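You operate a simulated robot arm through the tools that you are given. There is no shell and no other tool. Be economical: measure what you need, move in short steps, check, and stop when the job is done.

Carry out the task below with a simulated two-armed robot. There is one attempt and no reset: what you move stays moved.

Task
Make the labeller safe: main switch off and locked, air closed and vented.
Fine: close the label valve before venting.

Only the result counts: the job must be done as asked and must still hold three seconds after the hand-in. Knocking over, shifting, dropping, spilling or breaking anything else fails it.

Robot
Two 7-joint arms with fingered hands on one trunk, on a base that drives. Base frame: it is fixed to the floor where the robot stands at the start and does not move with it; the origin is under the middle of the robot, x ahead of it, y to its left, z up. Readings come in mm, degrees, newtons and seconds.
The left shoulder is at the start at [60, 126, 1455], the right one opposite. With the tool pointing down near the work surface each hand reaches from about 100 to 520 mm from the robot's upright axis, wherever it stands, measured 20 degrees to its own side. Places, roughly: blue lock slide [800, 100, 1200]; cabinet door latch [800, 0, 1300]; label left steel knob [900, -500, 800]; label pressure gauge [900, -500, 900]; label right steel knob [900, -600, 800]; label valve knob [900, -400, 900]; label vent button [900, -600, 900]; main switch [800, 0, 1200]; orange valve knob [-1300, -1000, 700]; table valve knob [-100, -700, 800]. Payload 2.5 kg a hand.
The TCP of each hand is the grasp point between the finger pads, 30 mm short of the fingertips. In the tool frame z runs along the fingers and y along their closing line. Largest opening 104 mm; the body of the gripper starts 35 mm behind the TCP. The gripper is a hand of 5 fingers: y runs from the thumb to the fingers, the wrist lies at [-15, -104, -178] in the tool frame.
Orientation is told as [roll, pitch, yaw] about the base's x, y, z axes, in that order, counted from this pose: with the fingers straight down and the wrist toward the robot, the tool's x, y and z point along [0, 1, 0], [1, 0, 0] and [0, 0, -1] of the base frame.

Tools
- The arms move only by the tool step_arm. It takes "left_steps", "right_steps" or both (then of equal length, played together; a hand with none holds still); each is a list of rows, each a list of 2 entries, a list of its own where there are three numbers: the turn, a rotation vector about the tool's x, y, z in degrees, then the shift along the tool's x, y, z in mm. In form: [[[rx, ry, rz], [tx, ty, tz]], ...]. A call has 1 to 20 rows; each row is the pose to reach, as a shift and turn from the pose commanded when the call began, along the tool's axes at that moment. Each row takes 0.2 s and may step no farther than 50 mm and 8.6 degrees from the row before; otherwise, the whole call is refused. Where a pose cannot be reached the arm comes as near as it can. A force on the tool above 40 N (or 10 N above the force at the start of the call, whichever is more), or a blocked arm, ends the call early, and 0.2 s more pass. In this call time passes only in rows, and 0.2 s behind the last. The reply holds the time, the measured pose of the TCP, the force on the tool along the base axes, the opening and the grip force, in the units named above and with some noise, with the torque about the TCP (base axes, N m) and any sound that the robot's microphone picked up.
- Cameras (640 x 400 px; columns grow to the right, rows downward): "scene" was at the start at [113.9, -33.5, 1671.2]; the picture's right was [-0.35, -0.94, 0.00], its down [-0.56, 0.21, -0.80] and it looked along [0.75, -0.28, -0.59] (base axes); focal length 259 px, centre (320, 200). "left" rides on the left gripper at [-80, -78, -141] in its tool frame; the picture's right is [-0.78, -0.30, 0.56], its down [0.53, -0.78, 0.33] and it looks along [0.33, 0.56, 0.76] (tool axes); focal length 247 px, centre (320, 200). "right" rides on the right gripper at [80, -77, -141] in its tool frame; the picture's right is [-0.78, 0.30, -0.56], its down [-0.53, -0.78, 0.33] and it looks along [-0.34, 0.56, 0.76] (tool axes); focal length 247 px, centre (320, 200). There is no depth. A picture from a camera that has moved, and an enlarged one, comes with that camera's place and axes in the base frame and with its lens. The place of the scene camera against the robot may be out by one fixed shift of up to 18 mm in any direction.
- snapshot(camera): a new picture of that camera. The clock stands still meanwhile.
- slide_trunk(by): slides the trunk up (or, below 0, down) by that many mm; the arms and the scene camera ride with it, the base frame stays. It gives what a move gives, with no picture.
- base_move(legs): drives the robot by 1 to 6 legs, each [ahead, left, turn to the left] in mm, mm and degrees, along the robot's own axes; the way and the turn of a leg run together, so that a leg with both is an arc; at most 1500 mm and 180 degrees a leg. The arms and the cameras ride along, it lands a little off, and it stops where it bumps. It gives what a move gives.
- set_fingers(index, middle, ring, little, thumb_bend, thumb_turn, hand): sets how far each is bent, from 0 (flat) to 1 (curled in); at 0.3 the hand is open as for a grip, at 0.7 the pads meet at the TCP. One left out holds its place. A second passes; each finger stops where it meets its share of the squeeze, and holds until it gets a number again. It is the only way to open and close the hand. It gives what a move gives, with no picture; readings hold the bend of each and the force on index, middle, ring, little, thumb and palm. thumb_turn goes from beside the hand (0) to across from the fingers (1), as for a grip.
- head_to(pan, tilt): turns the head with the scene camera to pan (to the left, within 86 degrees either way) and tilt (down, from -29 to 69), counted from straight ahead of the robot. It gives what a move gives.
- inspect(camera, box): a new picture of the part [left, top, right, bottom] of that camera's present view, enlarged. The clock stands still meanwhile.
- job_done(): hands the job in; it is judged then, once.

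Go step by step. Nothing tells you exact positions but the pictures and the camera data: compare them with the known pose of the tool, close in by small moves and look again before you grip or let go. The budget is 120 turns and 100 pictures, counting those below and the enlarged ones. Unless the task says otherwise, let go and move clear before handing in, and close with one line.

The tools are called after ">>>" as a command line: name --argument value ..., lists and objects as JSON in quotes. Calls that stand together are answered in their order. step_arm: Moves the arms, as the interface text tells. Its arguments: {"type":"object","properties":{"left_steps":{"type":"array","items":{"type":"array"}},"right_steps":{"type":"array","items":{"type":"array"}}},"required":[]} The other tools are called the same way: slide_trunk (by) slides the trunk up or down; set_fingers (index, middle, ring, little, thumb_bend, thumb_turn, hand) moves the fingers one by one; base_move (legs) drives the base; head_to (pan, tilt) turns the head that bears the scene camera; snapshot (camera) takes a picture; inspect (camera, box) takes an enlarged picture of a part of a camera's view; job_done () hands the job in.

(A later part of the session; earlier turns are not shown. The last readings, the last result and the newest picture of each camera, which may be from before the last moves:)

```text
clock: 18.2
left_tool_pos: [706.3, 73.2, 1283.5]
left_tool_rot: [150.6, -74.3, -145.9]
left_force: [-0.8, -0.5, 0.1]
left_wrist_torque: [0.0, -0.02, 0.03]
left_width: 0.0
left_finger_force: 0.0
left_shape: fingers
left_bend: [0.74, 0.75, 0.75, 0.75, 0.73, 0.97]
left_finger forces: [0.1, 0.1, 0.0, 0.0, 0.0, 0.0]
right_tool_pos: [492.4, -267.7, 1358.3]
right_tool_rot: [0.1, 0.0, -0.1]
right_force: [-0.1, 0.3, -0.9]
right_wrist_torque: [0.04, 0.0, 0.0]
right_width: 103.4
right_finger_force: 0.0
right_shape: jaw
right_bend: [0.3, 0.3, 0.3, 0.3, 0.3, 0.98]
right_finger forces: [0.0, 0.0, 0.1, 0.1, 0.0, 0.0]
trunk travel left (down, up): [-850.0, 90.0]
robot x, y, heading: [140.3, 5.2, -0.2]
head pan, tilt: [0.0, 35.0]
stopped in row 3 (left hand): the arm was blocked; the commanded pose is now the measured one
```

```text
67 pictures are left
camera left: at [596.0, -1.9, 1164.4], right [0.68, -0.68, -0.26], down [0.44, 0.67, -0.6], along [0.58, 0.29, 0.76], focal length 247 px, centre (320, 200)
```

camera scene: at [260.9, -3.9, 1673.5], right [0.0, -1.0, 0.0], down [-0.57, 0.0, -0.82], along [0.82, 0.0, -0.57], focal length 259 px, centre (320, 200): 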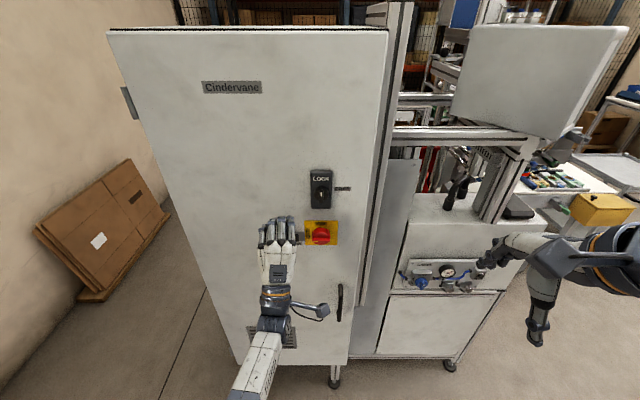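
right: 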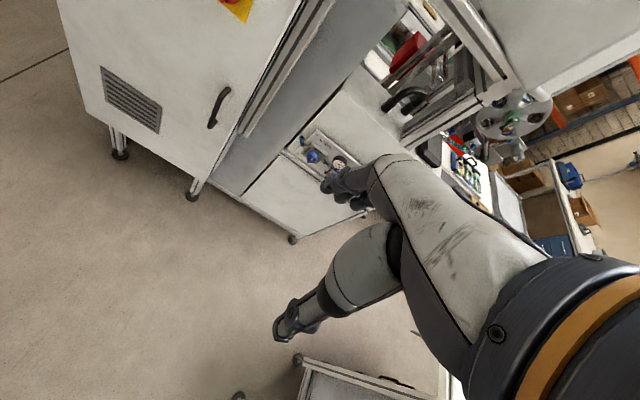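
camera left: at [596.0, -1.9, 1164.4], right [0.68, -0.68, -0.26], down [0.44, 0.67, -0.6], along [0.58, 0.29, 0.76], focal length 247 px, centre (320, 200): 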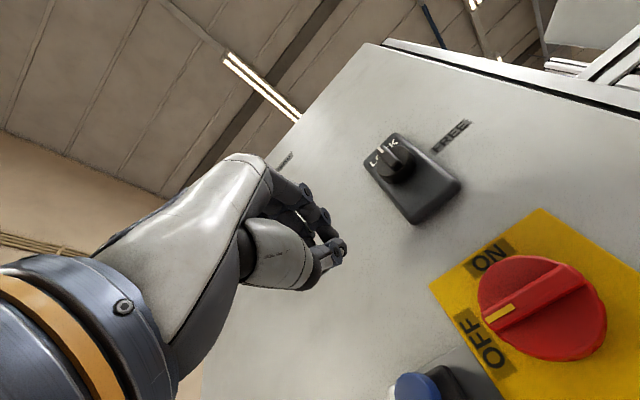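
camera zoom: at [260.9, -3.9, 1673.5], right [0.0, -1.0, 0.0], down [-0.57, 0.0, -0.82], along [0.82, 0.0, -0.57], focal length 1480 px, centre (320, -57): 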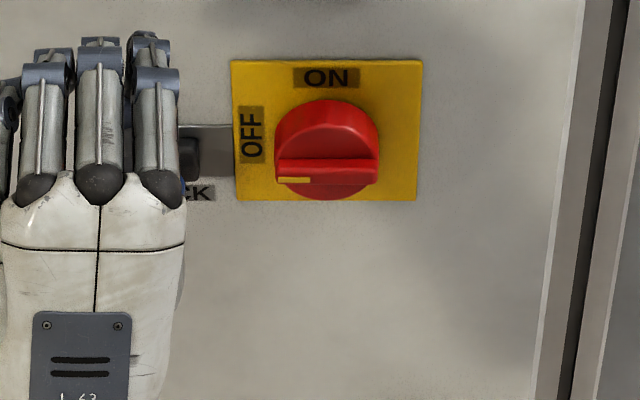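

The way is clear. I'll drive back 120 mm, lower the trunk for a comfortable arm pose, and make a pointing hand with the index finger to push the post.

>>> base_move --legs '[[-120, 0, 0]]'

>>> slide_trunk --by -180

>>> step_arm --left_steps '[[[4.7, -1.3, -2.7], [0, 0, 0]], [[9.4, -2.5, -5.5], [0, 0, 0]], [[14.1, -3.8, -8.2], [0, 0, 0]]]'

>>> set_fingers --hand "left" --index 0.1 --middle 0.9 --ring 0.9 --little 0.9 --thumb_bend 0.8 --thumb_turn 0.3

>>> snapshot --camera "scene"

>>> snapshot --camera "left"

```text
clock: 19.4
left_tool_pos: [586.2, 74.9, 1283.4]
left_tool_rot: [150.8, -74.4, -146.2]
left_force: [0.8, -0.2, -0.4]
left_wrist_torque: [0.04, -0.01, -0.01]
left_width: 0.0
left_finger_force: 0.0
left_shape: fingers
left_bend: [0.74, 0.75, 0.75, 0.75, 0.73, 0.97]
left_finger forces: [0.0, 0.1, 0.1, 0.0, 0.0, 0.0]
right_tool_pos: [373.2, -267.9, 1358.6]
right_tool_rot: [0.0, 0.0, 0.0]
right_force: [-0.7, 0.6, 0.5]
right_wrist_torque: [0.01, -0.02, 0.02]
right_width: 103.7
right_finger_force: 0.1
right_shape: jaw
right_bend: [0.3, 0.3, 0.3, 0.3, 0.3, 0.98]
right_finger forces: [0.1, 0.0, 0.0, 0.0, 0.1, 0.1]
trunk travel left (down, up): [-850.0, 90.0]
robot x, y, heading: [22.9, -0.7, -0.1]
head pan, tilt: [0.0, 35.0]
```

```text
clock: 21.4
left_tool_pos: [586.4, 73.4, 1103.4]
left_tool_rot: [150.6, -74.3, -146.1]
left_force: [0.5, -0.3, -0.2]
left_wrist_torque: [0.01, 0.01, -0.02]
left_width: 0.1
left_finger_force: 0.0
left_shape: fingers
left_bend: [0.74, 0.75, 0.75, 0.75, 0.73, 0.97]
left_finger forces: [0.0, 0.1, 0.1, 0.0, 0.0, 0.0]
right_tool_pos: [372.4, -267.8, 1178.4]
right_tool_rot: [0.0, -0.1, -0.1]
right_force: [-0.2, 0.2, -0.7]
right_wrist_torque: [0.01, -0.02, -0.04]
right_width: 103.8
right_finger_force: 0.1
right_shape: jaw
right_bend: [0.3, 0.3, 0.3, 0.3, 0.3, 0.98]
right_finger forces: [0.1, 0.1, 0.0, 0.0, 0.0, 0.0]
trunk travel left (down, up): [-670.0, 270.0]
robot x, y, heading: [20.5, 3.6, -0.5]
head pan, tilt: [0.0, 35.0]
```

```text
clock: 22.4
left_tool_pos: [604.6, 93.8, 1151.0]
left_tool_rot: [149.8, -83.8, -147.6]
left_force: [0.1, 0.2, 0.0]
left_wrist_torque: [0.0, -0.01, 0.0]
left_width: 0.0
left_finger_force: 0.1
left_shape: fingers
left_bend: [0.74, 0.75, 0.75, 0.75, 0.73, 0.97]
left_finger forces: [0.1, 0.0, 0.0, 0.1, 0.1, 0.1]
right_tool_pos: [372.0, -267.8, 1177.7]
right_tool_rot: [0.0, 0.0, -0.1]
right_force: [0.3, 0.4, -0.1]
right_wrist_torque: [-0.04, 0.01, 0.0]
right_width: 103.7
right_finger_force: 0.0
right_shape: jaw
right_bend: [0.3, 0.3, 0.3, 0.3, 0.3, 0.98]
right_finger forces: [0.0, 0.1, 0.0, 0.1, 0.0, 0.0]
trunk travel left (down, up): [-670.0, 270.0]
robot x, y, heading: [21.8, 5.4, -0.4]
head pan, tilt: [0.0, 35.0]
stopped in row 3 (left hand): the arm was blocked; the commanded pose is now the measured one
```

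```text
clock: 23.4
left_tool_pos: [603.4, 94.5, 1150.3]
left_tool_rot: [150.1, -83.8, -147.9]
left_force: [-0.4, 0.6, -0.4]
left_wrist_torque: [0.01, 0.03, -0.03]
left_width: 74.9
left_finger_force: 0.1
left_shape: fingers
left_bend: [0.1, 0.9, 0.9, 0.9, 0.8, 0.31]
left_finger forces: [0.1, 0.0, 0.0, 0.0, 0.0, 0.0]
right_tool_pos: [373.0, -268.4, 1178.9]
right_tool_rot: [0.1, 0.0, -0.1]
right_force: [-0.2, 0.2, -0.8]
right_wrist_torque: [0.02, 0.03, -0.02]
right_width: 104.0
right_finger_force: 0.1
right_shape: jaw
right_bend: [0.3, 0.3, 0.3, 0.3, 0.3, 0.98]
right_finger forces: [0.1, 0.0, 0.1, 0.1, 0.0, 0.1]
trunk travel left (down, up): [-670.0, 270.0]
robot x, y, heading: [20.7, 2.3, -0.1]
head pan, tilt: [0.0, 35.0]
```

```text
66 pictures are left
camera scene: at [141.0, -3.0, 1493.5], right [0.0, -1.0, 0.0], down [-0.57, 0.0, -0.82], along [0.82, 0.0, -0.57], focal length 259 px, centre (320, 200)
```

scene: 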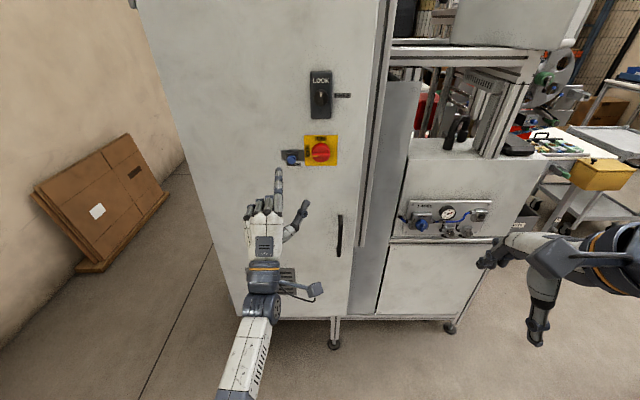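

```text
65 pictures are left
camera left: at [475.6, 14.2, 1056.0], right [0.61, -0.74, -0.28], down [0.38, 0.59, -0.71], along [0.69, 0.33, 0.64], focal length 247 px, centre (320, 200)
```

left: 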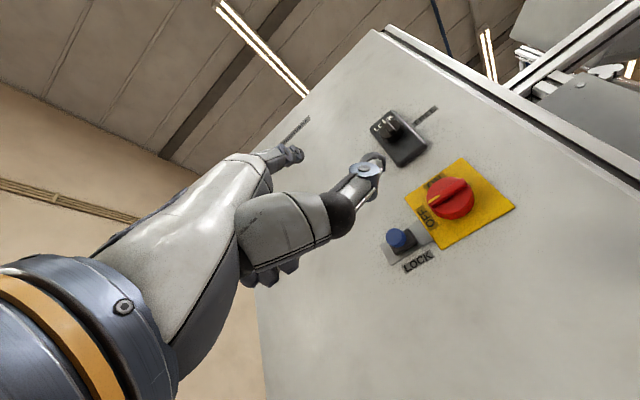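

The arm settled with the hand nearly straight ahead, y up. I'll bend the index to 0.4 so its tip leads, tuck the thumb in and look at where the tip lies.

>>> set_fingers --hand "left" --index 0.4 --middle 1 --ring 1 --little 1 --thumb_bend 1 --thumb_turn 0.98

>>> inspect --camera "scene" --box '[240, 130, 360, 230]'

>>> inspect --camera "left" --box '[230, 110, 500, 300]'

```text
clock: 24.4
left_tool_pos: [606.1, 93.0, 1150.5]
left_tool_rot: [149.8, -83.9, -147.6]
left_force: [-0.7, 0.0, -0.7]
left_wrist_torque: [-0.01, 0.0, 0.01]
left_width: 27.0
left_finger_force: 0.1
left_shape: fingers
left_bend: [0.38, 1.0, 1.0, 1.0, 0.99, 0.97]
left_finger forces: [0.0, 0.0, 0.1, 0.0, 0.0, 0.0]
right_tool_pos: [372.2, -267.3, 1179.1]
right_tool_rot: [-0.1, 0.0, -0.1]
right_force: [0.5, -0.2, 0.0]
right_wrist_torque: [-0.02, -0.02, -0.02]
right_width: 103.8
right_finger_force: 0.0
right_shape: jaw
right_bend: [0.3, 0.3, 0.3, 0.3, 0.3, 0.98]
right_finger forces: [0.0, 0.0, 0.0, 0.1, 0.1, 0.0]
trunk travel left (down, up): [-670.0, 270.0]
robot x, y, heading: [20.4, -1.5, -0.3]
head pan, tilt: [0.0, 35.0]
```

```text
4.00 times, centred on (300, 180) of scene
camera zoom: at [141.0, -3.0, 1493.5], right [0.0, -1.0, 0.0], down [-0.57, 0.0, -0.82], along [0.82, 0.0, -0.57], focal length 1036 px, centre (400, 280)
```

zoom: 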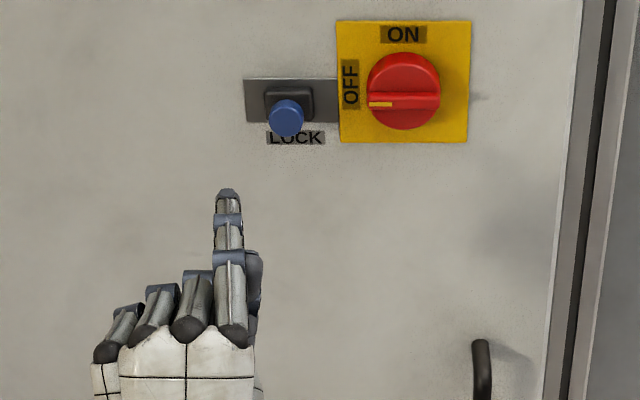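

```text
2.11 times, centred on (365, 205) of left
camera zoom: at [475.4, 14.3, 1055.6], right [0.61, -0.74, -0.28], down [0.38, 0.59, -0.71], along [0.69, 0.33, 0.64], focal length 520 px, centre (225, 190)
```

zoom: 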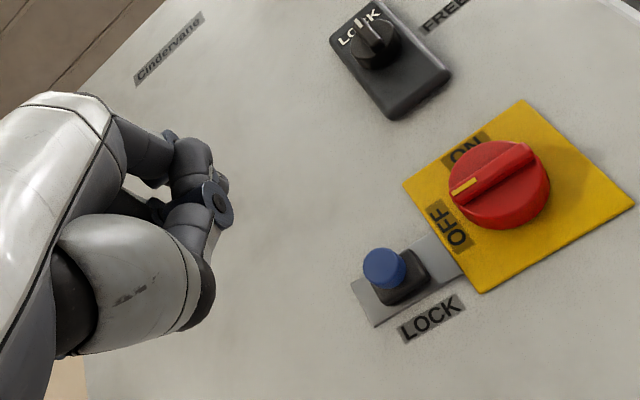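

Index tip is about [636, 92, 1208] and the post tip about [760, 72, 1190]. I'll shift the finger slightly left and down, drive forward 105 mm, and check alignment left of the post.

>>> step_arm --left_steps '[[[0, 0, 0], [5, -9, 0]], [[0, 0, 0], [10, -18, 0]]]'

>>> base_move --legs '[[105, 0, 0]]'

>>> inspect --camera "scene" --box '[240, 130, 360, 230]'

>>> inspect --camera "left" --box '[230, 110, 500, 300]'

```text
clock: 25.0
left_tool_pos: [606.1, 104.4, 1132.7]
left_tool_rot: [151.8, -84.0, -149.8]
left_force: [-0.1, 0.4, 0.3]
left_wrist_torque: [-0.01, 0.03, 0.03]
left_width: 26.9
left_finger_force: 0.0
left_shape: fingers
left_bend: [0.38, 1.0, 1.0, 1.0, 0.99, 0.97]
left_finger forces: [0.0, 0.0, 0.0, 0.1, 0.0, 0.0]
right_tool_pos: [373.8, -267.8, 1179.3]
right_tool_rot: [0.0, 0.0, -0.1]
right_force: [0.3, 0.5, -0.1]
right_wrist_torque: [0.01, 0.0, -0.02]
right_width: 103.9
right_finger_force: 0.1
right_shape: jaw
right_bend: [0.3, 0.3, 0.3, 0.3, 0.3, 0.98]
right_finger forces: [0.0, 0.1, 0.0, 0.0, 0.1, 0.0]
trunk travel left (down, up): [-670.0, 270.0]
robot x, y, heading: [19.6, -2.5, -0.0]
head pan, tilt: [0.0, 35.0]
```

```text
clock: 26.2
left_tool_pos: [712.6, 102.8, 1133.7]
left_tool_rot: [151.2, -84.2, -149.2]
left_force: [-0.5, 0.1, -0.3]
left_wrist_torque: [0.0, 0.03, 0.0]
left_width: 26.9
left_finger_force: 0.0
left_shape: fingers
left_bend: [0.38, 1.0, 1.0, 1.0, 0.99, 0.97]
left_finger forces: [0.0, 0.1, 0.1, 0.1, 0.0, 0.0]
right_tool_pos: [479.8, -269.3, 1178.2]
right_tool_rot: [0.0, 0.0, -0.1]
right_force: [-0.1, 0.4, -0.1]
right_wrist_torque: [-0.02, 0.01, 0.02]
right_width: 103.6
right_finger_force: 0.2
right_shape: jaw
right_bend: [0.3, 0.3, 0.3, 0.3, 0.3, 0.98]
right_finger forces: [0.1, 0.1, 0.0, 0.0, 0.0, 0.0]
trunk travel left (down, up): [-670.0, 270.0]
robot x, y, heading: [127.0, 0.4, -0.3]
head pan, tilt: [0.0, 35.0]
```

```text
4.00 times, centred on (300, 180) of scene
camera zoom: at [248.1, -3.6, 1493.3], right [0.0, -1.0, 0.0], down [-0.57, 0.0, -0.82], along [0.82, 0.0, -0.57], focal length 1036 px, centre (400, 280)
```

zoom: 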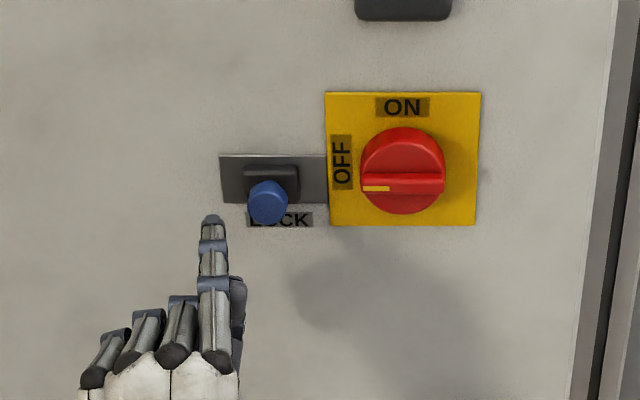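

```text
2.11 times, centred on (365, 205) of left
camera zoom: at [583.1, 22.6, 1038.6], right [0.61, -0.74, -0.28], down [0.38, 0.59, -0.72], along [0.7, 0.33, 0.64], focal length 520 px, centre (225, 190)
```

zoom: 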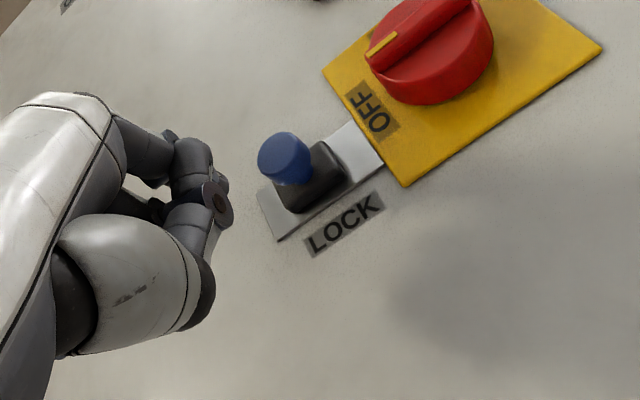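

The fingertip is level with the post and ~9 mm clear on its left. I go forward 28 mm, then push right with force watch.

>>> step_arm --left_steps '[[[0, 0, 0], [0, 0, 10]], [[0, 0, 0], [0, -1, 20]], [[0, 0, 0], [0, -2, 28]]]'

>>> step_arm --left_steps '[[[0, 0, 0], [-6, 0, 0]], [[0, 0, 0], [-12, 0, 0]], [[0, 0, 0], [-18, 0, 0]], [[0, 0, 0], [-24, 0, 0]], [[0, 0, 0], [-30, 0, 0]]]'

>>> inspect --camera "scene" --box '[240, 130, 360, 230]'

>>> inspect --camera "left" --box '[230, 110, 500, 300]'

```text
clock: 27.0
left_tool_pos: [740.7, 103.2, 1134.0]
left_tool_rot: [151.5, -84.0, -149.4]
left_force: [0.0, 0.3, 0.2]
left_wrist_torque: [-0.01, 0.01, 0.01]
left_width: 27.0
left_finger_force: 0.0
left_shape: fingers
left_bend: [0.38, 1.0, 1.0, 1.0, 0.99, 0.97]
left_finger forces: [0.0, 0.0, 0.0, 0.0, 0.0, 0.0]
right_tool_pos: [478.9, -268.1, 1179.0]
right_tool_rot: [0.0, 0.1, -0.2]
right_force: [0.6, -0.1, -0.1]
right_wrist_torque: [-0.03, -0.05, 0.01]
right_width: 103.9
right_finger_force: 0.2
right_shape: jaw
right_bend: [0.3, 0.3, 0.3, 0.3, 0.3, 0.98]
right_finger forces: [0.1, 0.0, 0.0, 0.0, 0.0, 0.0]
trunk travel left (down, up): [-670.0, 270.0]
robot x, y, heading: [126.3, 0.3, -0.3]
head pan, tilt: [0.0, 35.0]
```

```text
clock: 28.2
left_tool_pos: [741.8, 73.2, 1132.2]
left_tool_rot: [151.3, -84.0, -149.4]
left_force: [-1.3, 0.9, 0.0]
left_wrist_torque: [-0.07, -0.01, 0.01]
left_width: 26.8
left_finger_force: 0.6
left_shape: fingers
left_bend: [0.38, 1.0, 1.0, 1.0, 0.99, 0.98]
left_finger forces: [0.3, 0.0, 0.0, 0.1, 0.1, 0.1]
right_tool_pos: [477.9, -268.0, 1178.6]
right_tool_rot: [0.0, 0.0, -0.2]
right_force: [0.7, -0.7, -0.2]
right_wrist_torque: [-0.04, 0.02, -0.02]
right_width: 103.6
right_finger_force: 0.0
right_shape: jaw
right_bend: [0.3, 0.3, 0.3, 0.3, 0.3, 0.98]
right_finger forces: [0.0, 0.0, 0.0, 0.0, 0.1, 0.0]
trunk travel left (down, up): [-670.0, 270.0]
robot x, y, heading: [124.1, 0.6, -0.1]
head pan, tilt: [0.0, 35.0]
```

```text
4.00 times, centred on (300, 180) of scene
camera zoom: at [247.0, -3.5, 1493.5], right [0.0, -1.0, 0.0], down [-0.57, 0.0, -0.82], along [0.82, 0.0, -0.57], focal length 1036 px, centre (400, 280)
```

zoom: 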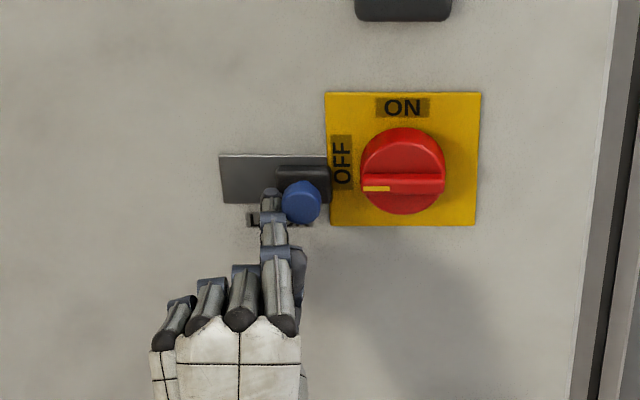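

```text
2.11 times, centred on (365, 205) of left
camera zoom: at [612.3, -6.6, 1038.4], right [0.61, -0.74, -0.28], down [0.38, 0.59, -0.72], along [0.7, 0.33, 0.64], focal length 520 px, centre (225, 190)
```

zoom: 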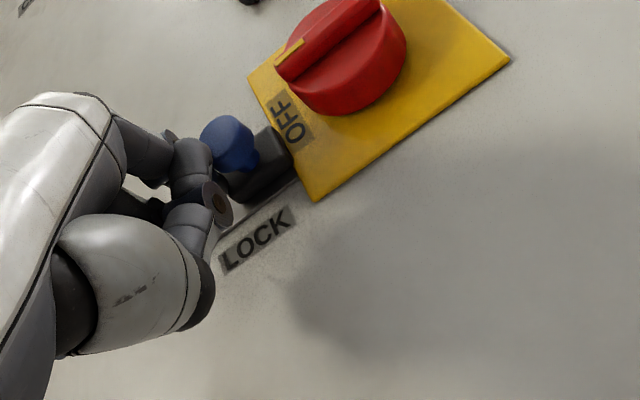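

The slide is moving right smoothly with little force. I push on until it stops.

>>> step_arm --left_steps '[[[0, 0, 0], [-4, 0, 0]], [[0, 0, 0], [-8, 0, 0]], [[0, 0, 0], [-12, 0, 0]], [[0, 0, 0], [-16, 0, 0]], [[0, 0, 0], [-20, 0, 0]]]'

>>> inspect --camera "scene" --box '[240, 130, 360, 230]'

```text
clock: 29.4
left_tool_pos: [743.1, 62.3, 1128.0]
left_tool_rot: [145.2, -83.5, -142.8]
left_force: [-3.3, 11.0, -1.7]
left_wrist_torque: [-0.64, -0.16, 0.19]
left_width: 27.2
left_finger_force: 7.7
left_shape: fingers
left_bend: [0.39, 1.0, 1.0, 1.0, 0.99, 0.99]
left_finger forces: [15.6, 0.0, 0.1, 0.0, 0.0, 0.0]
right_tool_pos: [478.4, -265.8, 1179.3]
right_tool_rot: [-0.1, 0.0, -0.2]
right_force: [-0.2, -1.0, -0.2]
right_wrist_torque: [-0.04, -0.02, -0.01]
right_width: 103.7
right_finger_force: 0.1
right_shape: jaw
right_bend: [0.3, 0.3, 0.3, 0.3, 0.3, 0.98]
right_finger forces: [0.1, 0.0, 0.1, 0.1, 0.1, 0.0]
trunk travel left (down, up): [-670.0, 270.0]
robot x, y, heading: [122.3, 0.7, -0.4]
head pan, tilt: [0.0, 35.0]
```

```text
4.00 times, centred on (300, 180) of scene
camera zoom: at [246.7, -1.4, 1493.5], right [0.0, -1.0, 0.0], down [-0.57, 0.0, -0.82], along [0.82, 0.0, -0.57], focal length 1036 px, centre (400, 280)
```

zoom: 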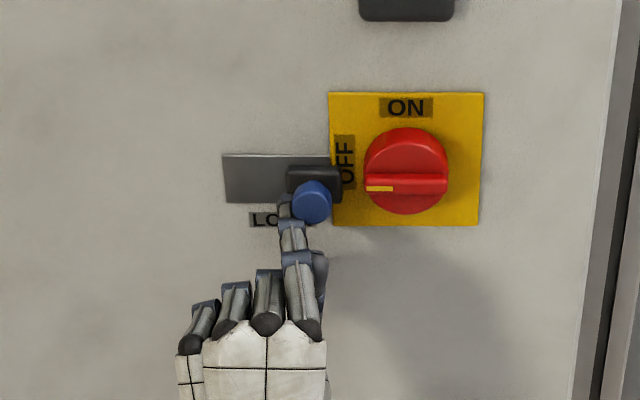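

The slide hit its end stop (11 N) after about 30 mm. I move the finger off to the left, retreat and check.

>>> step_arm --left_steps '[[[0, 0, 0], [15, 0, 0]], [[0, 0, 0], [32, 0, 0]], [[0, 0, 0], [32, 0, -30]]]'

>>> base_move --legs '[[-120, 0, 0]]'

>>> snapshot --camera "scene"

>>> inspect --camera "scene" --box '[270, 120, 350, 180]'

```text
clock: 30.2
left_tool_pos: [710.6, 88.5, 1135.6]
left_tool_rot: [150.8, -83.2, -148.5]
left_force: [0.1, -0.2, -0.1]
left_wrist_torque: [-0.04, 0.02, 0.04]
left_width: 26.7
left_finger_force: 0.1
left_shape: fingers
left_bend: [0.38, 1.0, 1.0, 1.0, 0.99, 0.98]
left_finger forces: [0.0, 0.0, 0.0, 0.1, 0.0, 0.1]
right_tool_pos: [478.8, -269.5, 1179.7]
right_tool_rot: [-0.1, 0.0, -0.2]
right_force: [1.1, -0.7, 0.1]
right_wrist_torque: [0.01, -0.04, 0.01]
right_width: 103.9
right_finger_force: 0.0
right_shape: jaw
right_bend: [0.3, 0.3, 0.3, 0.3, 0.3, 0.98]
right_finger forces: [0.1, 0.1, 0.1, 0.0, 0.0, 0.1]
trunk travel left (down, up): [-670.0, 270.0]
robot x, y, heading: [123.8, -2.9, -0.3]
head pan, tilt: [0.0, 35.0]
```

```text
clock: 31.4
left_tool_pos: [591.4, 89.0, 1133.3]
left_tool_rot: [149.4, -83.3, -147.2]
left_force: [0.3, 0.2, 0.0]
left_wrist_torque: [0.02, 0.0, -0.02]
left_width: 26.9
left_finger_force: 0.0
left_shape: fingers
left_bend: [0.38, 1.0, 1.0, 1.0, 0.99, 0.98]
left_finger forces: [0.0, 0.0, 0.0, 0.0, 0.0, 0.0]
right_tool_pos: [358.9, -267.5, 1179.9]
right_tool_rot: [0.0, -0.2, -0.1]
right_force: [0.6, -0.3, -0.4]
right_wrist_torque: [0.0, -0.02, 0.01]
right_width: 103.6
right_finger_force: 0.1
right_shape: jaw
right_bend: [0.3, 0.3, 0.3, 0.3, 0.3, 0.98]
right_finger forces: [0.0, 0.0, 0.0, 0.0, 0.1, 0.0]
trunk travel left (down, up): [-670.0, 270.0]
robot x, y, heading: [8.8, 3.4, -0.1]
head pan, tilt: [0.0, 35.0]
```

```text
57 pictures are left
camera scene: at [127.3, -3.0, 1493.6], right [0.0, -1.0, 0.0], down [-0.57, 0.0, -0.82], along [0.82, 0.0, -0.57], focal length 259 px, centre (320, 200)
```

scene: 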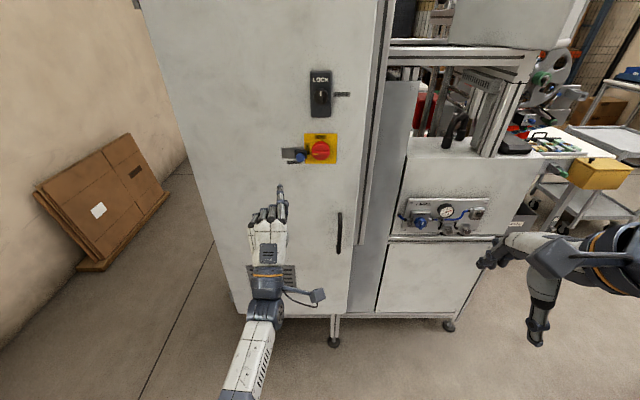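

```text
6.67 times, centred on (310, 150) of scene
camera zoom: at [127.3, -3.0, 1493.6], right [0.0, -1.0, 0.0], down [-0.57, 0.0, -0.82], along [0.82, 0.0, -0.57], focal length 1727 px, centre (387, 533)
```

zoom: 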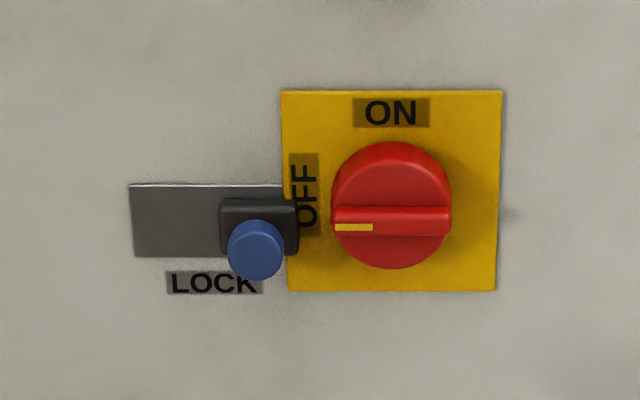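

Main switch is off and locked. For the label panel I'll use the right hand; I turn it to point forward the same way and pull the left hand back.

>>> step_arm --right_steps '[[[-4.619, 4.619, 4.619], [0, 0, 0]], [[-9.238, 9.238, 9.238], [0, 0, 0]], [[-13.856, 13.856, 13.856], [0, 0, 0]], [[-18.475, 18.475, 18.475], [0, 0, 0]], [[-23.094, 23.094, 23.094], [0, 0, 0]], [[-27.713, 27.713, 27.713], [0, 0, 0]], [[-32.332, 32.332, 32.332], [0, 0, 0]], [[-36.95, 36.95, 36.95], [0, 0, 0]], [[-41.569, 41.569, 41.569], [0, 0, 0]], [[-46.188, 46.188, 46.188], [0, 0, 0]], [[-50.807, 50.807, 50.807], [0, 0, 0]], [[-55.426, 55.426, 55.426], [0, 0, 0]], [[-60.044, 60.044, 60.044], [0, 0, 0]], [[-64.663, 64.663, 64.663], [0, 0, 0]], [[-69.282, 69.282, 69.282], [0, 0, 0]]]'

>>> step_arm --left_steps '[[[0, 0, 0], [0, 0, -20]], [[0, 0, 0], [0, 0, -40]], [[0, 0, 0], [0, 0, -60]], [[0, 0, 0], [0, 0, -80]], [[0, 0, 0], [0, 0, -100]], [[0, 0, 0], [0, 0, -120]], [[0, 0, 0], [0, 0, -140]]]'

>>> snapshot --camera "scene"

```text
clock: 34.6
left_tool_pos: [592.7, 89.2, 1132.3]
left_tool_rot: [148.5, -83.4, -146.3]
left_force: [0.0, 0.5, 0.1]
left_wrist_torque: [0.0, -0.02, 0.0]
left_width: 26.4
left_finger_force: 0.0
left_shape: fingers
left_bend: [0.38, 1.0, 1.0, 1.0, 0.99, 0.98]
left_finger forces: [0.0, 0.0, 0.0, 0.1, 0.0, 0.0]
right_tool_pos: [387.3, -407.4, 1201.0]
right_tool_rot: [89.7, 0.1, -89.9]
right_force: [0.9, 0.2, 0.2]
right_wrist_torque: [0.0, 0.01, 0.01]
right_width: 103.9
right_finger_force: 0.1
right_shape: jaw
right_bend: [0.3, 0.3, 0.3, 0.3, 0.3, 0.97]
right_finger forces: [0.0, 0.0, 0.1, 0.0, 0.1, 0.1]
right hand out of reach, approached as far as the arm can: row 2, 3, 4, 5, 6, 7, 8, 9, 10, 11, 12, 13, 14, 15
trunk travel left (down, up): [-670.0, 270.0]
robot x, y, heading: [7.4, 0.5, -0.2]
head pan, tilt: [0.0, 35.0]
```

```text
clock: 35.5
left_tool_pos: [545.4, 97.5, 1208.4]
left_tool_rot: [163.4, -73.3, -160.4]
left_force: [0.4, 0.7, 0.2]
left_wrist_torque: [-0.01, -0.03, 0.04]
left_width: 26.5
left_finger_force: 0.0
left_shape: fingers
left_bend: [0.38, 1.0, 1.0, 1.0, 0.99, 0.98]
left_finger forces: [0.1, 0.0, 0.0, 0.0, 0.0, 0.1]
right_tool_pos: [385.9, -406.2, 1202.5]
right_tool_rot: [89.5, 0.1, -89.7]
right_force: [0.0, 0.3, -0.2]
right_wrist_torque: [-0.05, -0.03, 0.0]
right_width: 103.8
right_finger_force: 0.1
right_shape: jaw
right_bend: [0.3, 0.3, 0.3, 0.3, 0.3, 0.97]
right_finger forces: [0.1, 0.0, 0.0, 0.0, 0.1, 0.0]
trunk travel left (down, up): [-670.0, 270.0]
robot x, y, heading: [2.1, 1.7, -0.2]
head pan, tilt: [0.0, 35.0]
stopped in row 4 (left hand): the arm was blocked; the commanded pose is now the measured one
```

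```text
55 pictures are left
camera scene: at [128.5, -3.0, 1493.5], right [0.0, -1.0, 0.0], down [-0.57, 0.0, -0.82], along [0.82, 0.0, -0.57], focal length 259 px, centre (320, 200)
```

scene: 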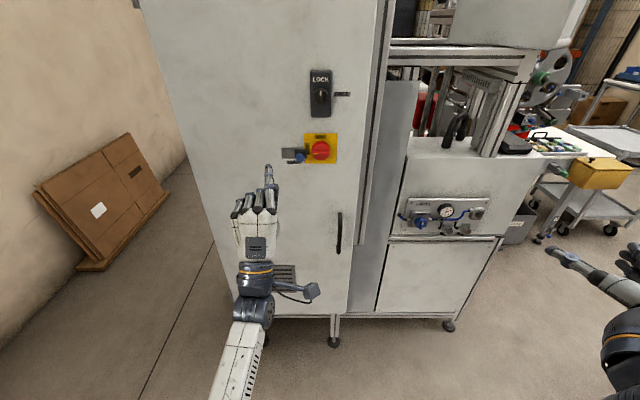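

Left hand is still too far forward; I rotate it back toward fingers-down while withdrawing.

>>> step_arm --left_steps '[[[7.3, 0, 0], [1, 2, -12]], [[14.6, 0, 0], [2, 4, -25]], [[21.9, 0, 0], [4, 5, -37]], [[29.2, 0, 0], [5, 7, -50]], [[36.5, 0, 0], [6, 9, -62]], [[43.8, 0, 0], [8, 11, -75]], [[51.1, 0, 0], [9, 13, -87]], [[58.4, 0, 0], [10, 14, -100]], [[65.7, 0, 0], [12, 16, -112]], [[73, 0, 0], [13, 18, -125]]]'

>>> snapshot --camera "scene"

```text
clock: 36.3
left_tool_pos: [524.2, 109.0, 1278.6]
left_tool_rot: [136.5, -75.8, -131.1]
left_force: [-0.9, 0.2, 0.6]
left_wrist_torque: [-0.03, -0.02, 0.0]
left_width: 26.7
left_finger_force: 0.1
left_shape: fingers
left_bend: [0.38, 1.0, 1.0, 1.0, 0.99, 0.98]
left_finger forces: [0.1, 0.0, 0.0, 0.1, 0.0, 0.0]
right_tool_pos: [387.1, -406.8, 1201.9]
right_tool_rot: [89.6, 0.0, -89.8]
right_force: [-0.4, 0.9, 0.1]
right_wrist_torque: [0.03, -0.02, 0.0]
right_width: 103.7
right_finger_force: 0.1
right_shape: jaw
right_bend: [0.3, 0.3, 0.3, 0.3, 0.3, 0.97]
right_finger forces: [0.0, 0.0, 0.1, 0.1, 0.1, 0.0]
trunk travel left (down, up): [-670.0, 270.0]
robot x, y, heading: [9.3, 4.2, -0.2]
head pan, tilt: [0.0, 35.0]
stopped in row 3 (left hand): the arm was blocked; the commanded pose is now the measured one
```

```text
54 pictures are left
camera scene: at [128.4, -2.9, 1493.5], right [0.0, -1.0, 0.0], down [-0.57, 0.0, -0.82], along [0.82, 0.0, -0.57], focal length 259 px, centre (320, 200)
```

scene: 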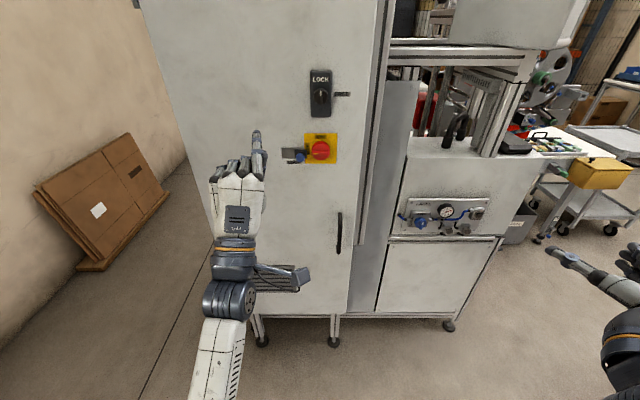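

The wrist limit is in this direction; I'll unwind the left hand the way it came, by turning +80° about its own axis.

>>> step_arm --left_steps '[[[0, 0, 8], [0, 0, 0]], [[0, 0, 16], [0, 0, 0]], [[0, 0, 24], [0, 0, 0]], [[0, 0, 32], [0, 0, 0]], [[0, 0, 40], [0, 0, 0]], [[0, 0, 48], [0, 0, 0]], [[0, 0, 56], [0, 0, 0]], [[0, 0, 64], [0, 0, 0]], [[0, 0, 72], [0, 0, 0]], [[0, 0, 80], [0, 0, 0]]]'

```text
clock: 38.5
left_tool_pos: [524.2, 107.7, 1277.8]
left_tool_rot: [100.1, -0.1, -85.5]
left_force: [0.4, 0.7, 0.4]
left_wrist_torque: [0.03, 0.02, -0.03]
left_width: 26.6
left_finger_force: 0.0
left_shape: fingers
left_bend: [0.38, 1.0, 1.0, 1.0, 0.99, 0.98]
left_finger forces: [0.1, 0.0, 0.0, 0.0, 0.0, 0.0]
right_tool_pos: [386.2, -407.6, 1201.2]
right_tool_rot: [89.5, 0.1, -89.7]
right_force: [-0.8, 1.1, 0.1]
right_wrist_torque: [0.01, 0.02, 0.01]
right_width: 103.7
right_finger_force: 0.0
right_shape: jaw
right_bend: [0.3, 0.3, 0.3, 0.3, 0.3, 0.97]
right_finger forces: [0.1, 0.0, 0.1, 0.1, 0.0, 0.0]
trunk travel left (down, up): [-670.0, 270.0]
robot x, y, heading: [9.1, -3.4, -0.4]
head pan, tilt: [0.0, 35.0]
```

That unwound cleanly. Now I reverse the original rotation to bring the left hand to fingers-down, a bit further back.

>>> step_arm --left_steps '[[[4.619, -4.619, -4.619], [-5, 0, -4]], [[9.238, -9.238, -9.238], [-10, 1, -8]], [[13.856, -13.856, -13.856], [-15, 1, -12]], [[18.475, -18.475, -18.475], [-20, 2, -16]], [[23.094, -23.094, -23.094], [-25, 2, -20]], [[27.713, -27.713, -27.713], [-30, 3, -24]], [[32.332, -32.332, -32.332], [-35, 3, -28]], [[36.95, -36.95, -36.95], [-40, 4, -32]], [[41.569, -41.569, -41.569], [-45, 4, -36]], [[46.188, -46.188, -46.188], [-50, 5, -40]], [[50.807, -50.807, -50.807], [-55, 5, -44]], [[55.426, -55.426, -55.426], [-60, 6, -48]], [[60.044, -60.044, -60.044], [-65, 6, -52]], [[64.663, -64.663, -64.663], [-70, 7, -54]], [[69.282, -69.282, -69.282], [-75, 7, -54]]]'

>>> step_arm --left_steps '[[[0, 0, 0], [8, -20, -10]], [[0, 0, 0], [16, -40, -20]], [[0, 0, 0], [24, -60, -30]], [[0, 0, 0], [32, -80, -40]], [[0, 0, 0], [40, -100, -50]], [[0, 0, 0], [48, -120, -60]]]'

>>> snapshot --camera "scene"

```text
clock: 41.9
left_tool_pos: [489.0, 125.0, 1191.0]
left_tool_rot: [3.4, -10.5, 6.5]
left_force: [0.0, 0.1, 0.0]
left_wrist_torque: [-0.01, 0.04, -0.02]
left_width: 27.0
left_finger_force: 0.0
left_shape: fingers
left_bend: [0.38, 1.0, 1.0, 1.0, 0.99, 0.98]
left_finger forces: [0.0, 0.0, 0.0, 0.1, 0.0, 0.0]
right_tool_pos: [387.0, -407.3, 1201.4]
right_tool_rot: [89.7, 0.0, -89.6]
right_force: [-0.7, -0.4, 0.0]
right_wrist_torque: [-0.01, -0.03, -0.01]
right_width: 103.9
right_finger_force: 0.1
right_shape: jaw
right_bend: [0.3, 0.3, 0.3, 0.3, 0.3, 0.97]
right_finger forces: [0.0, 0.0, 0.0, 0.0, 0.1, 0.0]
trunk travel left (down, up): [-670.0, 270.0]
robot x, y, heading: [9.3, 1.8, -0.4]
head pan, tilt: [0.0, 35.0]
stopped in row 15 (left hand): the arm was blocked; the commanded pose is now the measured one
```

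```text
clock: 43.1
left_tool_pos: [437.3, 191.8, 1170.7]
left_tool_rot: [9.6, -13.6, 10.4]
left_force: [0.4, 0.2, 0.3]
left_wrist_torque: [0.03, -0.03, 0.0]
left_width: 26.6
left_finger_force: 0.1
left_shape: fingers
left_bend: [0.38, 1.0, 1.0, 1.0, 0.99, 0.98]
left_finger forces: [0.1, 0.0, 0.1, 0.1, 0.1, 0.0]
left hand out of reach, approached as far as the arm can: row 1, 2, 3, 4, 5, 6
right_tool_pos: [386.9, -406.5, 1201.0]
right_tool_rot: [89.6, -0.1, -89.8]
right_force: [0.5, 0.6, -0.3]
right_wrist_torque: [0.0, 0.01, 0.01]
right_width: 103.6
right_finger_force: 0.2
right_shape: jaw
right_bend: [0.3, 0.3, 0.3, 0.3, 0.3, 0.97]
right_finger forces: [0.1, 0.1, 0.0, 0.1, 0.1, 0.1]
trunk travel left (down, up): [-670.0, 270.0]
robot x, y, heading: [8.2, 3.5, -0.4]
head pan, tilt: [0.0, 35.0]
stopped in row 6 (left hand): the arm was blocked; the commanded pose is now the measured one
```

```text
53 pictures are left
camera scene: at [128.5, -2.8, 1493.5], right [0.0, -1.0, 0.0], down [-0.57, 0.0, -0.82], along [0.82, 0.0, -0.57], focal length 259 px, centre (320, 200)
```

scene: 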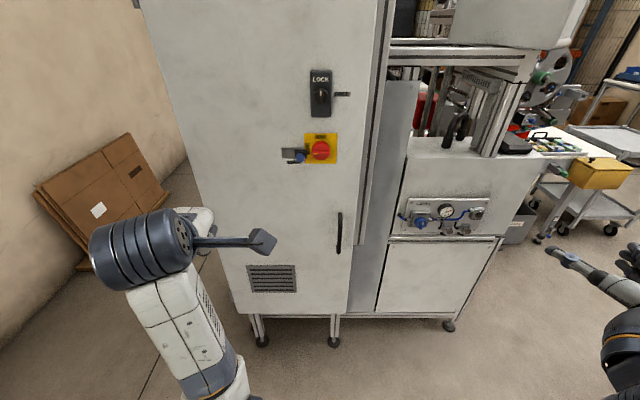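

Left hand is tucked. Before driving right I check what stands on the robot's right side, since the table is there.

>>> head_to --pan -70 --tilt 35

>>> snapshot --camera "scene"

>>> snapshot --camera "right"

```text
clock: 44.5
left_tool_pos: [437.2, 192.5, 1171.3]
left_tool_rot: [9.6, -13.5, 10.3]
left_force: [-0.5, -0.1, -0.2]
left_wrist_torque: [-0.01, -0.04, 0.0]
left_width: 26.7
left_finger_force: 0.1
left_shape: fingers
left_bend: [0.38, 1.0, 1.0, 1.0, 0.99, 0.98]
left_finger forces: [0.1, 0.1, 0.0, 0.0, 0.0, 0.0]
right_tool_pos: [386.7, -406.3, 1202.4]
right_tool_rot: [89.6, 0.1, -89.8]
right_force: [0.0, -1.0, 0.7]
right_wrist_torque: [0.02, 0.02, 0.0]
right_width: 103.8
right_finger_force: 0.1
right_shape: jaw
right_bend: [0.3, 0.3, 0.3, 0.3, 0.3, 0.97]
right_finger forces: [0.1, 0.1, 0.1, 0.1, 0.0, 0.1]
trunk travel left (down, up): [-670.0, 270.0]
robot x, y, heading: [13.4, 3.0, -0.4]
head pan, tilt: [-70.0, 35.0]
```

```text
52 pictures are left
camera scene: at [70.3, -85.5, 1493.5], right [-0.94, -0.34, 0.0], down [-0.19, 0.54, -0.82], along [0.28, -0.77, -0.57], focal length 259 px, centre (320, 200)
```

scene: 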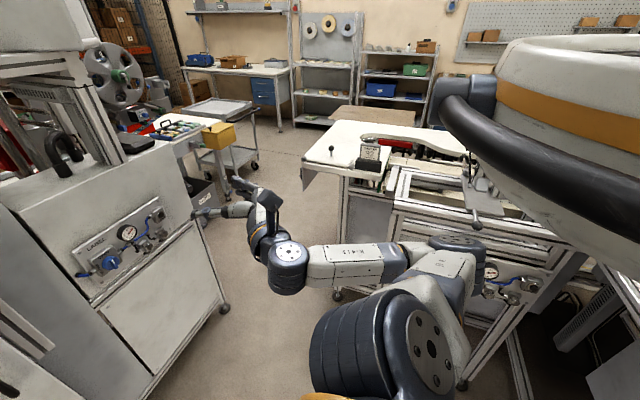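

```text
51 pictures are left
camera right: at [244.8, -330.1, 1281.8], right [-0.56, -0.3, -0.77], down [0.33, 0.78, -0.54], along [0.76, -0.55, -0.34], focal length 247 px, centre (320, 200)
```

right: 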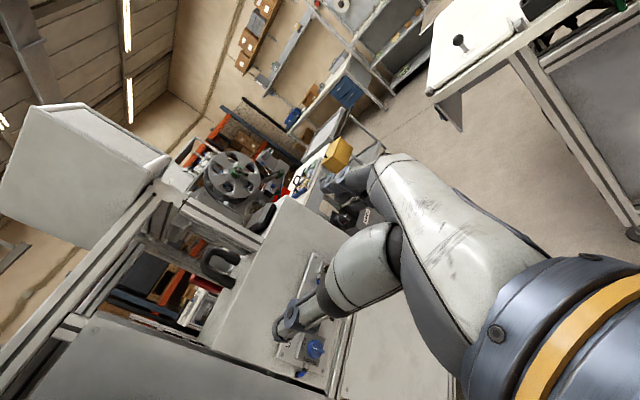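

The table edge is well away (beyond y≈-1000 near the label machine). I drive to about (190, -200), lower the trunk and look at the panel.

>>> base_move --legs '[[180, -200, 0]]'

>>> slide_trunk --by -170

>>> head_to --pan -20 --tilt 30

>>> snapshot --camera "scene"

>>> snapshot --camera "right"

```text
clock: 46.4
left_tool_pos: [618.5, -8.6, 1170.0]
left_tool_rot: [9.7, -13.6, 10.1]
left_force: [-0.7, 0.0, -0.4]
left_wrist_torque: [0.02, 0.02, 0.04]
left_width: 26.5
left_finger_force: 0.1
left_shape: fingers
left_bend: [0.38, 1.0, 1.0, 1.0, 0.99, 0.98]
left_finger forces: [0.0, 0.1, 0.1, 0.0, 0.0, 0.0]
right_tool_pos: [566.5, -607.9, 1202.5]
right_tool_rot: [89.7, 0.0, -89.9]
right_force: [0.9, 0.1, 0.8]
right_wrist_torque: [0.0, -0.02, -0.01]
right_width: 103.8
right_finger_force: 0.0
right_shape: jaw
right_bend: [0.3, 0.3, 0.3, 0.3, 0.3, 0.97]
right_finger forces: [0.0, 0.0, 0.0, 0.0, 0.0, 0.0]
trunk travel left (down, up): [-670.0, 270.0]
robot x, y, heading: [186.1, -199.6, -0.4]
head pan, tilt: [-70.0, 35.0]
```

```text
clock: 48.4
left_tool_pos: [618.8, -7.8, 1000.2]
left_tool_rot: [9.8, -13.4, 10.2]
left_force: [-0.1, -0.1, -0.5]
left_wrist_torque: [0.02, 0.04, 0.02]
left_width: 26.7
left_finger_force: 0.1
left_shape: fingers
left_bend: [0.38, 1.0, 1.0, 1.0, 0.99, 0.98]
left_finger forces: [0.0, 0.1, 0.0, 0.0, 0.0, 0.0]
right_tool_pos: [567.1, -607.8, 1033.5]
right_tool_rot: [89.6, 0.2, -90.0]
right_force: [0.3, -0.6, -0.5]
right_wrist_torque: [0.03, -0.02, 0.0]
right_width: 104.0
right_finger_force: 0.1
right_shape: jaw
right_bend: [0.3, 0.3, 0.3, 0.3, 0.3, 0.97]
right_finger forces: [0.0, 0.1, 0.0, 0.0, 0.1, 0.1]
trunk travel left (down, up): [-500.0, 440.0]
robot x, y, heading: [193.3, -196.9, -0.4]
head pan, tilt: [-70.0, 35.0]
```

```text
clock: 49.5
left_tool_pos: [618.6, -9.1, 1000.0]
left_tool_rot: [9.8, -13.5, 10.1]
left_force: [-0.3, -0.1, -0.2]
left_wrist_torque: [-0.02, 0.01, 0.02]
left_width: 26.8
left_finger_force: 0.0
left_shape: fingers
left_bend: [0.38, 1.0, 1.0, 1.0, 0.99, 0.98]
left_finger forces: [0.0, 0.0, 0.0, 0.0, 0.0, 0.0]
right_tool_pos: [566.1, -607.0, 1031.2]
right_tool_rot: [89.6, 0.2, -90.0]
right_force: [-0.1, -0.5, -0.2]
right_wrist_torque: [0.02, 0.0, 0.01]
right_width: 103.7
right_finger_force: 0.0
right_shape: jaw
right_bend: [0.3, 0.3, 0.3, 0.3, 0.3, 0.97]
right_finger forces: [0.0, 0.1, 0.0, 0.0, 0.1, 0.1]
trunk travel left (down, up): [-500.0, 440.0]
robot x, y, heading: [188.4, -196.2, -0.2]
head pan, tilt: [-20.0, 30.0]
```

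```text
50 pictures are left
camera scene: at [305.9, -233.8, 1331.2], right [-0.35, -0.94, 0.0], down [-0.47, 0.17, -0.87], along [0.81, -0.3, -0.5], focal length 259 px, centre (320, 200)
```

scene: 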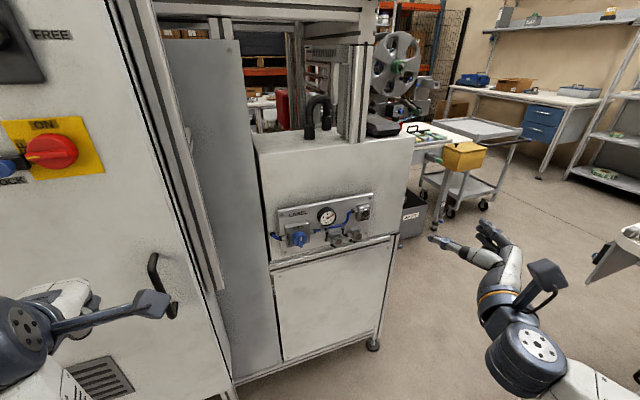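

```text
49 pictures are left
camera right: at [424.6, -530.2, 1111.9], right [-0.56, -0.3, -0.77], down [0.33, 0.78, -0.54], along [0.76, -0.55, -0.34], focal length 247 px, centre (320, 200)
```

right: 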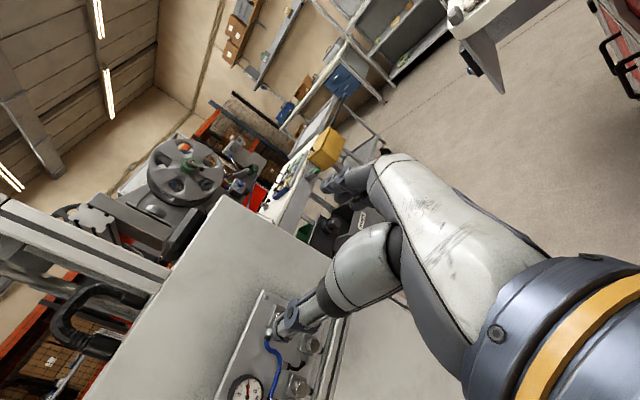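

Valve knob is around [896, -386, 853]. I bring the right hand down and in front of it, still well short of the panel.

>>> step_arm --right_steps '[[[0, 0, 0], [-25, -28, 14]], [[0, 0, 0], [-50, -56, 28]], [[0, 0, 0], [-75, -84, 42]], [[0, 0, 0], [-100, -112, 56]], [[0, 0, 0], [-125, -140, 70]], [[0, 0, 0], [-150, -168, 84]], [[0, 0, 0], [-178, -200, 100]]]'

>>> snapshot --camera "scene"

>>> snapshot --camera "right"

```text
clock: 51.1
left_tool_pos: [617.5, -8.1, 1000.8]
left_tool_rot: [9.8, -13.6, 10.1]
left_force: [0.6, -0.2, -0.3]
left_wrist_torque: [0.02, -0.02, -0.02]
left_width: 27.0
left_finger_force: 0.1
left_shape: fingers
left_bend: [0.38, 1.0, 1.0, 1.0, 0.99, 0.98]
left_finger forces: [0.0, 0.0, 0.1, 0.0, 0.0, 0.1]
right_tool_pos: [565.0, -607.1, 1032.7]
right_tool_rot: [89.6, 0.0, -90.0]
right_force: [-0.2, -1.6, -0.4]
right_wrist_torque: [0.0, -0.01, 0.0]
right_width: 104.0
right_finger_force: 0.0
right_shape: jaw
right_bend: [0.3, 0.3, 0.3, 0.3, 0.3, 0.97]
right_finger forces: [0.1, 0.1, 0.1, 0.1, 0.1, 0.0]
right hand out of reach, approached as far as the arm can: row 1, 2, 3, 4, 5, 6, 7
trunk travel left (down, up): [-500.0, 440.0]
robot x, y, heading: [192.0, -195.0, -0.3]
head pan, tilt: [-20.0, 30.0]
```

```text
48 pictures are left
camera scene: at [305.9, -233.7, 1331.3], right [-0.35, -0.94, 0.0], down [-0.47, 0.17, -0.87], along [0.81, -0.3, -0.5], focal length 259 px, centre (320, 200)
```

scene: 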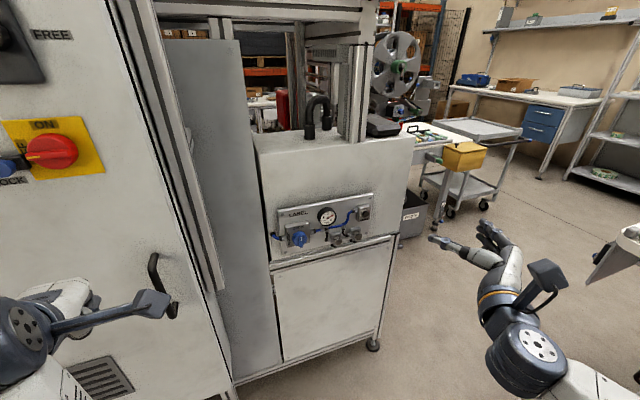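

```text
47 pictures are left
camera right: at [424.6, -530.2, 1111.9], right [-0.56, -0.3, -0.77], down [0.33, 0.78, -0.54], along [0.76, -0.55, -0.34], focal length 247 px, centre (320, 200)
```

right: 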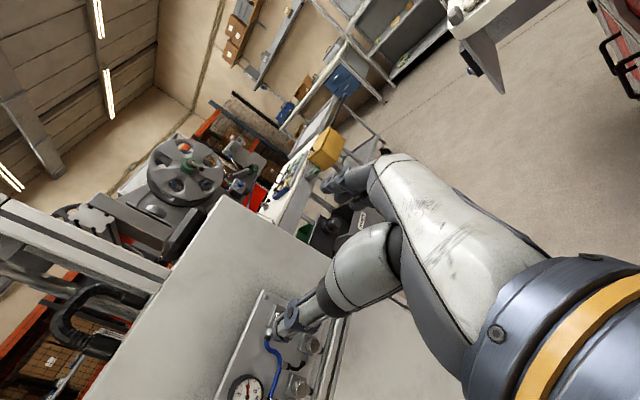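

The right arm is at a wrist limit there, while the left hand's pinch orientation is proven. So I'll drive right and use the left hand on the valve; the right hand, already level with the vent, can press that later.

>>> base_move --legs '[[-20, -183, 0]]'

>>> step_arm --left_steps '[[[4.5, -3.3, 3.4], [-20, 20, 0]], [[9, -6.5, 6.7], [-40, 40, 0]], [[13.5, -9.8, 10.1], [-60, 60, 0]], [[13.5, -9.8, 10.1], [-80, 80, 0]], [[13.5, -9.8, 10.1], [-95, 95, 0]]]'

>>> snapshot --camera "scene"

```text
clock: 52.6
left_tool_pos: [595.6, -187.0, 1000.2]
left_tool_rot: [9.8, -13.5, 10.2]
left_force: [0.0, 0.5, 0.7]
left_wrist_torque: [-0.02, -0.01, 0.01]
left_width: 27.0
left_finger_force: 0.1
left_shape: fingers
left_bend: [0.38, 1.0, 1.0, 1.0, 0.99, 0.98]
left_finger forces: [0.1, 0.1, 0.0, 0.0, 0.1, 0.0]
right_tool_pos: [544.8, -787.6, 1031.6]
right_tool_rot: [89.6, 0.1, -89.9]
right_force: [0.0, 0.1, 0.5]
right_wrist_torque: [0.01, 0.02, 0.03]
right_width: 103.8
right_finger_force: 0.0
right_shape: jaw
right_bend: [0.3, 0.3, 0.3, 0.3, 0.3, 0.97]
right_finger forces: [0.0, 0.0, 0.0, 0.0, 0.0, 0.0]
trunk travel left (down, up): [-500.0, 440.0]
robot x, y, heading: [169.6, -376.1, -0.5]
head pan, tilt: [-20.0, 30.0]
```

```text
clock: 53.8
left_tool_pos: [710.4, -254.8, 1004.8]
left_tool_rot: [1.5, 0.7, 2.2]
left_force: [0.3, -0.8, 0.0]
left_wrist_torque: [0.0, 0.02, 0.0]
left_width: 26.9
left_finger_force: 0.0
left_shape: fingers
left_bend: [0.38, 1.0, 1.0, 1.0, 0.99, 0.98]
left_finger forces: [0.0, 0.0, 0.0, 0.1, 0.0, 0.0]
right_tool_pos: [545.2, -787.2, 1031.5]
right_tool_rot: [89.6, 0.1, -89.8]
right_force: [0.3, -0.3, 0.1]
right_wrist_torque: [-0.02, 0.0, 0.0]
right_width: 103.7
right_finger_force: 0.0
right_shape: jaw
right_bend: [0.3, 0.3, 0.3, 0.3, 0.3, 0.97]
right_finger forces: [0.1, 0.0, 0.0, 0.0, 0.0, 0.0]
trunk travel left (down, up): [-500.0, 440.0]
robot x, y, heading: [164.1, -382.7, -0.6]
head pan, tilt: [-20.0, 30.0]
```

```text
46 pictures are left
camera scene: at [284.6, -413.6, 1331.2], right [-0.35, -0.94, 0.0], down [-0.47, 0.17, -0.87], along [0.81, -0.3, -0.5], focal length 259 px, centre (320, 200)
```

scene: 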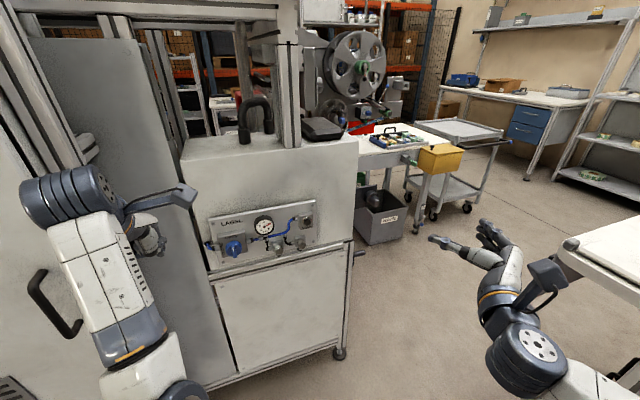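

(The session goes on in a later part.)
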